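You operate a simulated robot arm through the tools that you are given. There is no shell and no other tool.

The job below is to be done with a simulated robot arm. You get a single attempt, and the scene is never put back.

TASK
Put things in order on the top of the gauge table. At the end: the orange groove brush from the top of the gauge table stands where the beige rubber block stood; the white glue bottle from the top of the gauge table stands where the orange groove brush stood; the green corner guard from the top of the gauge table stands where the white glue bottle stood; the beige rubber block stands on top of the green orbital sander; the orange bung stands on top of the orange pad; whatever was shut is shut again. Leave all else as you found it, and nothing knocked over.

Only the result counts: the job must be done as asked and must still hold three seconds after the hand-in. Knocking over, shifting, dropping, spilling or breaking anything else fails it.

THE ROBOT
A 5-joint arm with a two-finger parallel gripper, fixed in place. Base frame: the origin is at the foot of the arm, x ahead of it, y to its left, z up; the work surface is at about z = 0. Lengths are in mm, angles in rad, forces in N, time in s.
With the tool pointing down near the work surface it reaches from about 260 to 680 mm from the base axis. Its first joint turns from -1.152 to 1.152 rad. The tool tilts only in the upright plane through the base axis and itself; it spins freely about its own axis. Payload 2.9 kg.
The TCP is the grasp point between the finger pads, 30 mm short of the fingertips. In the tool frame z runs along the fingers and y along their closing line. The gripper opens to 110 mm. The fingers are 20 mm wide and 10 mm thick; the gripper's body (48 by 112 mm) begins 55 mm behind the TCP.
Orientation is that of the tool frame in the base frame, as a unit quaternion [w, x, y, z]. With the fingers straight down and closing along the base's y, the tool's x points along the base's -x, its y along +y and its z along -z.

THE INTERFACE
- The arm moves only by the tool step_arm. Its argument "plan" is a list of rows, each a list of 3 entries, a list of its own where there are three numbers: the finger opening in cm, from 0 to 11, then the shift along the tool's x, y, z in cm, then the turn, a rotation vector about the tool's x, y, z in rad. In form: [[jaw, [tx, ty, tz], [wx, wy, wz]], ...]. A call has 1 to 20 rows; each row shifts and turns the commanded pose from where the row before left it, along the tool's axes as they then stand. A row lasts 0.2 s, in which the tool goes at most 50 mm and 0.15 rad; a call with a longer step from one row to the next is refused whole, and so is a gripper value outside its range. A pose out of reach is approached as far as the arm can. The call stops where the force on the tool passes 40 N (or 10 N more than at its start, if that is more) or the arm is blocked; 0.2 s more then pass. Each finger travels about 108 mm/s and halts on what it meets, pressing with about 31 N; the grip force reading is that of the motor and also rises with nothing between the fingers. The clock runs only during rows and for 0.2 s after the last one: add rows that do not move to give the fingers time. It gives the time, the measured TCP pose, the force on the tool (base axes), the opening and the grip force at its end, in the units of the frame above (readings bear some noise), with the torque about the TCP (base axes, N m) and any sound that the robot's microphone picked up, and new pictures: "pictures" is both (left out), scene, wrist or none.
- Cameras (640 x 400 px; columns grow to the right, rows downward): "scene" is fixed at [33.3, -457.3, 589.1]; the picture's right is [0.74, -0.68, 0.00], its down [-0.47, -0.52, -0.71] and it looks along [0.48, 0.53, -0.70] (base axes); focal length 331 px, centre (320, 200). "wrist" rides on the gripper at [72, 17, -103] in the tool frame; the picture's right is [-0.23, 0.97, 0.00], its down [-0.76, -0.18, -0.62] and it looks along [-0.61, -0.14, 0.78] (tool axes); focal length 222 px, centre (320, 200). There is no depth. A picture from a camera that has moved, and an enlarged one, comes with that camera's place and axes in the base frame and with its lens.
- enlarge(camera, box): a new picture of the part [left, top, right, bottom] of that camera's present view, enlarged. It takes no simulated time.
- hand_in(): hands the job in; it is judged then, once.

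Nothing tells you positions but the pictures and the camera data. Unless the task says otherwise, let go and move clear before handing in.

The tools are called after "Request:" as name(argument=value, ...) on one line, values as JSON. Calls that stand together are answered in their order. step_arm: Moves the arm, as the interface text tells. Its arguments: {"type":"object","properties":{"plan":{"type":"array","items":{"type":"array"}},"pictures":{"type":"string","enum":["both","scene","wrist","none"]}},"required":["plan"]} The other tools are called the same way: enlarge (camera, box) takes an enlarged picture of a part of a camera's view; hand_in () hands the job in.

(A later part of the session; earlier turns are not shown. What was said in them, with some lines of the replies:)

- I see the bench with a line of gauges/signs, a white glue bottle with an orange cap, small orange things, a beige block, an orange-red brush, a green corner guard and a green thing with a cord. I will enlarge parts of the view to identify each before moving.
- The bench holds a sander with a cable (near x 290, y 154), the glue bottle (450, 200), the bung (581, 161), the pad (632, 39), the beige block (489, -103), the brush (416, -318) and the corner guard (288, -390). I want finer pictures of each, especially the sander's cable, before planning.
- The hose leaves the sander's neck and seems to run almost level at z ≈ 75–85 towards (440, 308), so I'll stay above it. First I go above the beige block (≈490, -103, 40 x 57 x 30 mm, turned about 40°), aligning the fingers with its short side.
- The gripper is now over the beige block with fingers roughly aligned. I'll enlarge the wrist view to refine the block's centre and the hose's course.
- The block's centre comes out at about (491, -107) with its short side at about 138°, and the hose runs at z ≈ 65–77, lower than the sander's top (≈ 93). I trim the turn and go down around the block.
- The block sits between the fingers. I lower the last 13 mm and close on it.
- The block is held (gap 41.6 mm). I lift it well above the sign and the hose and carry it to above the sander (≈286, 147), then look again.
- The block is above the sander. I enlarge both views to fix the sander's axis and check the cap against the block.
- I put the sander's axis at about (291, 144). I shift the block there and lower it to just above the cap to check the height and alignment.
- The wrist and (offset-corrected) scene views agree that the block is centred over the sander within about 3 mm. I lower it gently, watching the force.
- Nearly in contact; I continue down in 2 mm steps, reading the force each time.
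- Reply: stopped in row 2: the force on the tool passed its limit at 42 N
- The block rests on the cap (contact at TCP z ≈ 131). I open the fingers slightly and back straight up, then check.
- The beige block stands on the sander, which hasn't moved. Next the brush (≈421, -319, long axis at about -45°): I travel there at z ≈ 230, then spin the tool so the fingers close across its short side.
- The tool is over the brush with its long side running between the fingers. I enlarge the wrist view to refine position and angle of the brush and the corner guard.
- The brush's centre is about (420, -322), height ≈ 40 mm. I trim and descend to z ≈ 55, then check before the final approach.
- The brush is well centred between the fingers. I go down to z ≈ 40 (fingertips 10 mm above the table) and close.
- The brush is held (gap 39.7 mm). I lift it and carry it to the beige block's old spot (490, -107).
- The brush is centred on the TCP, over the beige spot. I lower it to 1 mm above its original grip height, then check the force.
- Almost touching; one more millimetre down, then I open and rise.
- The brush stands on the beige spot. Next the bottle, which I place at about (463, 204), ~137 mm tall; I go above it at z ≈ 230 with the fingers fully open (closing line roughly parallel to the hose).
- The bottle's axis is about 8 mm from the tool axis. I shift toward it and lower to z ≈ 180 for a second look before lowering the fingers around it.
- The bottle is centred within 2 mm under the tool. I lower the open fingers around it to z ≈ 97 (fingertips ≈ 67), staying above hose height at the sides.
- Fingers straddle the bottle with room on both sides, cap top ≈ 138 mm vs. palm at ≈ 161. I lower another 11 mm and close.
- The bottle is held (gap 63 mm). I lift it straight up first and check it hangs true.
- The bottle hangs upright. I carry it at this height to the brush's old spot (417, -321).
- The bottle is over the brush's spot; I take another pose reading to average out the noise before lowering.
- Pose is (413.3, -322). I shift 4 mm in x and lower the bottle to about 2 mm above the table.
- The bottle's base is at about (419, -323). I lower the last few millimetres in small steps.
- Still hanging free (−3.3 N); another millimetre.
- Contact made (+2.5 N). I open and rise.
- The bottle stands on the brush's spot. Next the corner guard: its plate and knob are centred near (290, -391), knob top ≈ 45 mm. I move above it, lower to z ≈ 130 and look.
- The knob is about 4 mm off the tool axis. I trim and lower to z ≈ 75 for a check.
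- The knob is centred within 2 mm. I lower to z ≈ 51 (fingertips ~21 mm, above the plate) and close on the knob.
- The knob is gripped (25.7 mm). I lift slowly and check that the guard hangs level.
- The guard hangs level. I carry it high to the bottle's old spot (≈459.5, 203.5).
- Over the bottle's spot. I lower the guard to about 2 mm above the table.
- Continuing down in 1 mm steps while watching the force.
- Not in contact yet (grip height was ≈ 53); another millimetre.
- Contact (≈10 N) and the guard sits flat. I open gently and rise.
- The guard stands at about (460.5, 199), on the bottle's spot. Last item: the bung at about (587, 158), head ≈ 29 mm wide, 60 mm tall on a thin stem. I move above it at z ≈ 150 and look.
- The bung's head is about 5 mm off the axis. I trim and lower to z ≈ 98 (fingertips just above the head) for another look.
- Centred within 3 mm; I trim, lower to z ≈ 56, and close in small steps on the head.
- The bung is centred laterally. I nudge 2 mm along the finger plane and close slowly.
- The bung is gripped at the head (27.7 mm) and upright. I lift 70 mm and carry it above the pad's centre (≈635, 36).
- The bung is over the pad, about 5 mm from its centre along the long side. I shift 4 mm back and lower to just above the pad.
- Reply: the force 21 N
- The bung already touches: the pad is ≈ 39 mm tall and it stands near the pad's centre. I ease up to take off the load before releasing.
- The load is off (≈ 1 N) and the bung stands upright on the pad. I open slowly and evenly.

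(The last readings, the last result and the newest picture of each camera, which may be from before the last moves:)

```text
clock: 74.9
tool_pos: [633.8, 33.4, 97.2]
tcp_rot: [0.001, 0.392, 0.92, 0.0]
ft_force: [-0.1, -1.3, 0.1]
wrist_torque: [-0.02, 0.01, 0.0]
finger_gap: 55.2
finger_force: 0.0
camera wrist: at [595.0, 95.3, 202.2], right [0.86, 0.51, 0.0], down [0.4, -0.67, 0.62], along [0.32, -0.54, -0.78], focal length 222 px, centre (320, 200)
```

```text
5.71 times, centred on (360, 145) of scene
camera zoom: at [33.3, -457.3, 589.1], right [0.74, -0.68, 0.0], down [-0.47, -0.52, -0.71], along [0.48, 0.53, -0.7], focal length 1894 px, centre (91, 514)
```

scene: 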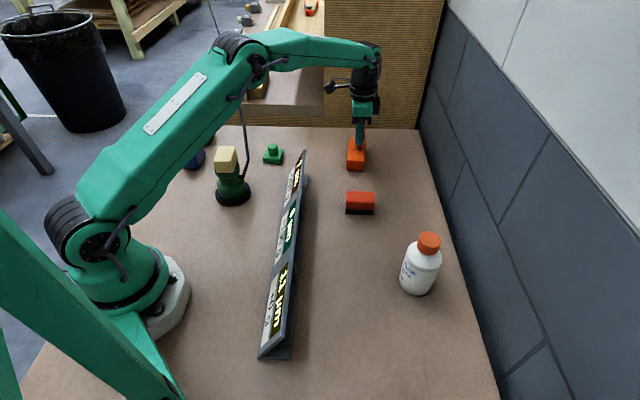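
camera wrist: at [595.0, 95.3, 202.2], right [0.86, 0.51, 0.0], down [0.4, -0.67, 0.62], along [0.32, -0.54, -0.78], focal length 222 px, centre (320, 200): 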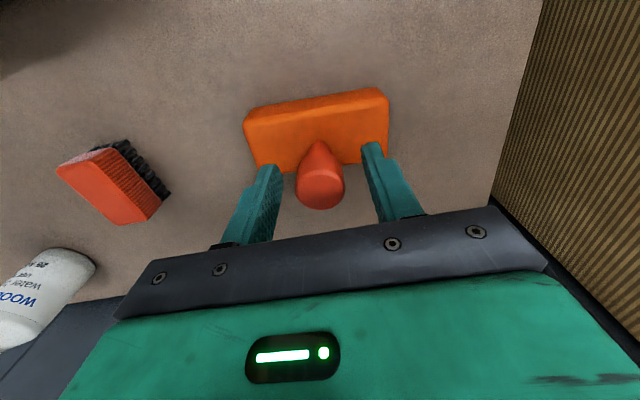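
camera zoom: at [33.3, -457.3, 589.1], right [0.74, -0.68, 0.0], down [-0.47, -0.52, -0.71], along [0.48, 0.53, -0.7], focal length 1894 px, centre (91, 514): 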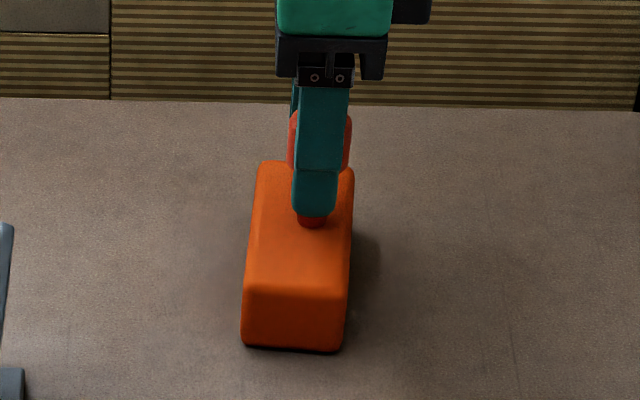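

The bung stands free on the pad. I rise straight up, clear of everything, and check the whole scene.

Request:
step_arm(plan=[[5.5, [0, 0, -1.0], [0, 0, 0]], [5.5, [0, 0, -2.0], [0, 0, 0]], [5.5, [0, 0, -3.0], [0, 0, 0]], [5.5, [0, 0, -3.0], [0, 0, 0]], [5.5, [1.5, 0, -1.5], [0, 0, 0]], [5.5, [3.0, -3.0, 0], [0, 0, 0]], [5.5, [3.0, -3.0, 0], [0, 0, 0]], [5.5, [0, 0, 0], [0, 0, 0]]])

Request:
enlarge(camera="scene", box=[330, 110, 400, 190])

Request:
enlarge(camera="scene", box=[180, 110, 320, 210])

Request:
enlarge(camera="scene", box=[330, 180, 470, 310])

```text
clock: 76.7
tool_pos: [536.6, 44.6, 203.2]
tcp_rot: [0.001, 0.393, 0.92, 0.0]
ft_force: [-0.1, -0.2, 0.6]
wrist_torque: [-0.01, 0.0, -0.01]
finger_gap: 54.6
finger_force: 0.1
camera wrist: at [498.0, 106.6, 307.7], right [0.86, 0.51, 0.0], down [0.4, -0.67, 0.62], along [0.32, -0.54, -0.78], focal length 222 px, centre (320, 200)
```

scene: 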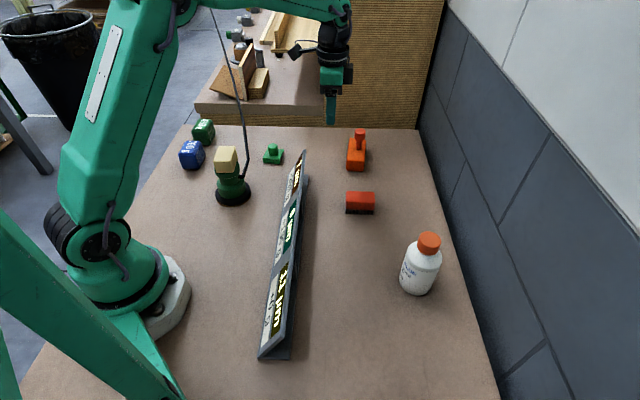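
wrist: 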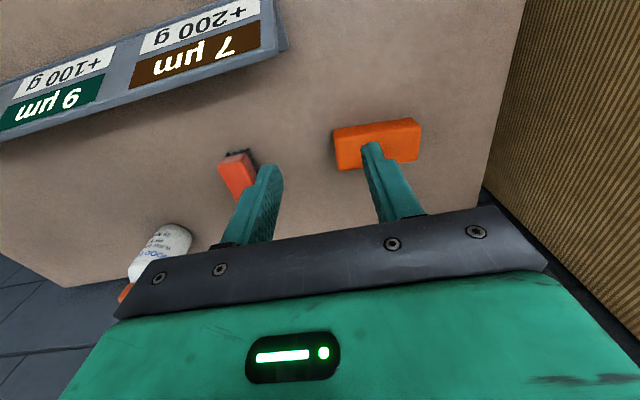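

```text
5.00 times, centred on (365, 150) of scene
camera zoom: at [33.2, -457.3, 589.1], right [0.74, -0.68, 0.0], down [-0.47, -0.52, -0.71], along [0.48, 0.53, -0.7], focal length 1657 px, centre (95, 450)
```

zoom: 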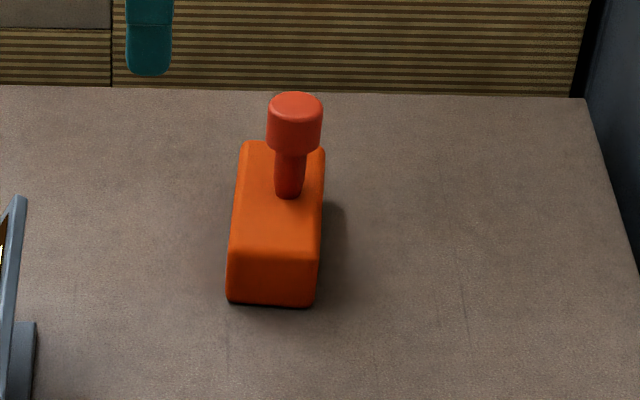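

```text
4.00 times, centred on (250, 160) of scene
camera zoom: at [33.2, -457.3, 589.1], right [0.74, -0.68, 0.0], down [-0.47, -0.52, -0.71], along [0.48, 0.53, -0.7], focal length 1326 px, centre (600, 360)
```

zoom: 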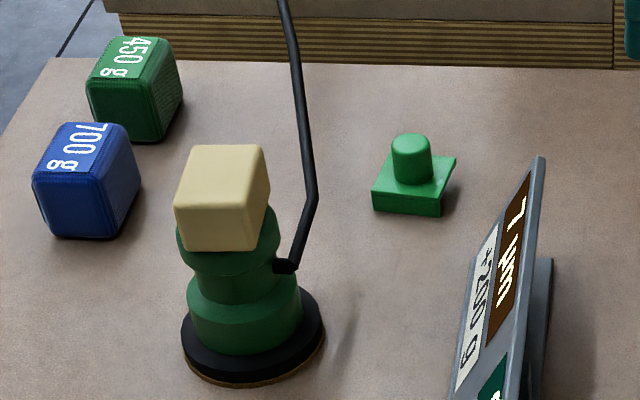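

```text
3.08 times, centred on (400, 245) of scene
camera zoom: at [33.2, -457.3, 589.1], right [0.74, -0.68, 0.0], down [-0.47, -0.52, -0.71], along [0.48, 0.53, -0.7], focal length 1020 px, centre (74, 62)
```

zoom: 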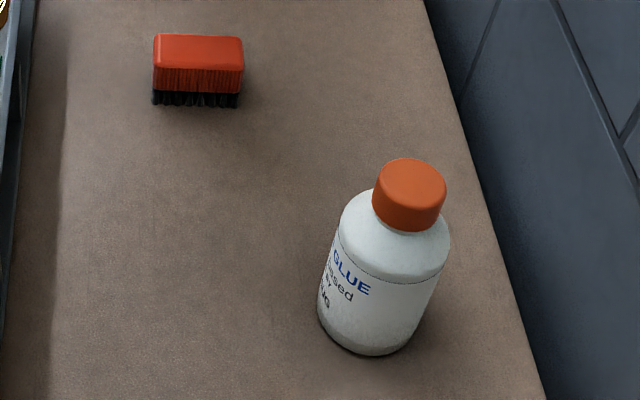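

Everything stands where asked: block on the sander, brush on the block's spot, bottle on the brush's spot, guard on the bottle's spot and bung upright on the pad. The sander, sign, weights and pad are unmoved, and the arm is clear, so I hand in.

Request:
hand_in()

```text
The job is handed in.
```

The job is handed in, and the last pictures before hand-in showed everything standing and the arm clear. I have no result back from the judging.

| Item | Now stands | How close |
|---|---|---|
| Beige rubber block | on top of the green orbital sander | within about 5 mm of its centre |
| Orange groove brush | where the beige block stood | within a few mm |
| White glue bottle | where the brush stood | within a few mm |
| Green corner guard | where the bottle stood | about 2 to 5 mm off in the pictures |
| Orange bung | upright on top of the orange pad | within about 6 mm of its centre |

- **Left as found:** the sander and the pad showed no shift when I compared their positions in the pictures. The sign, the weights and the hose were never touched. I opened nothing, so there was nothing to shut again.
- **Firm contacts:** when I set the block on the sander, the force briefly passed the arm's 40 N limit and the move stopped. The pad was also taller than I had estimated, so the bung pressed on it with about 20 N before I eased off. Neither seems to have moved anything.
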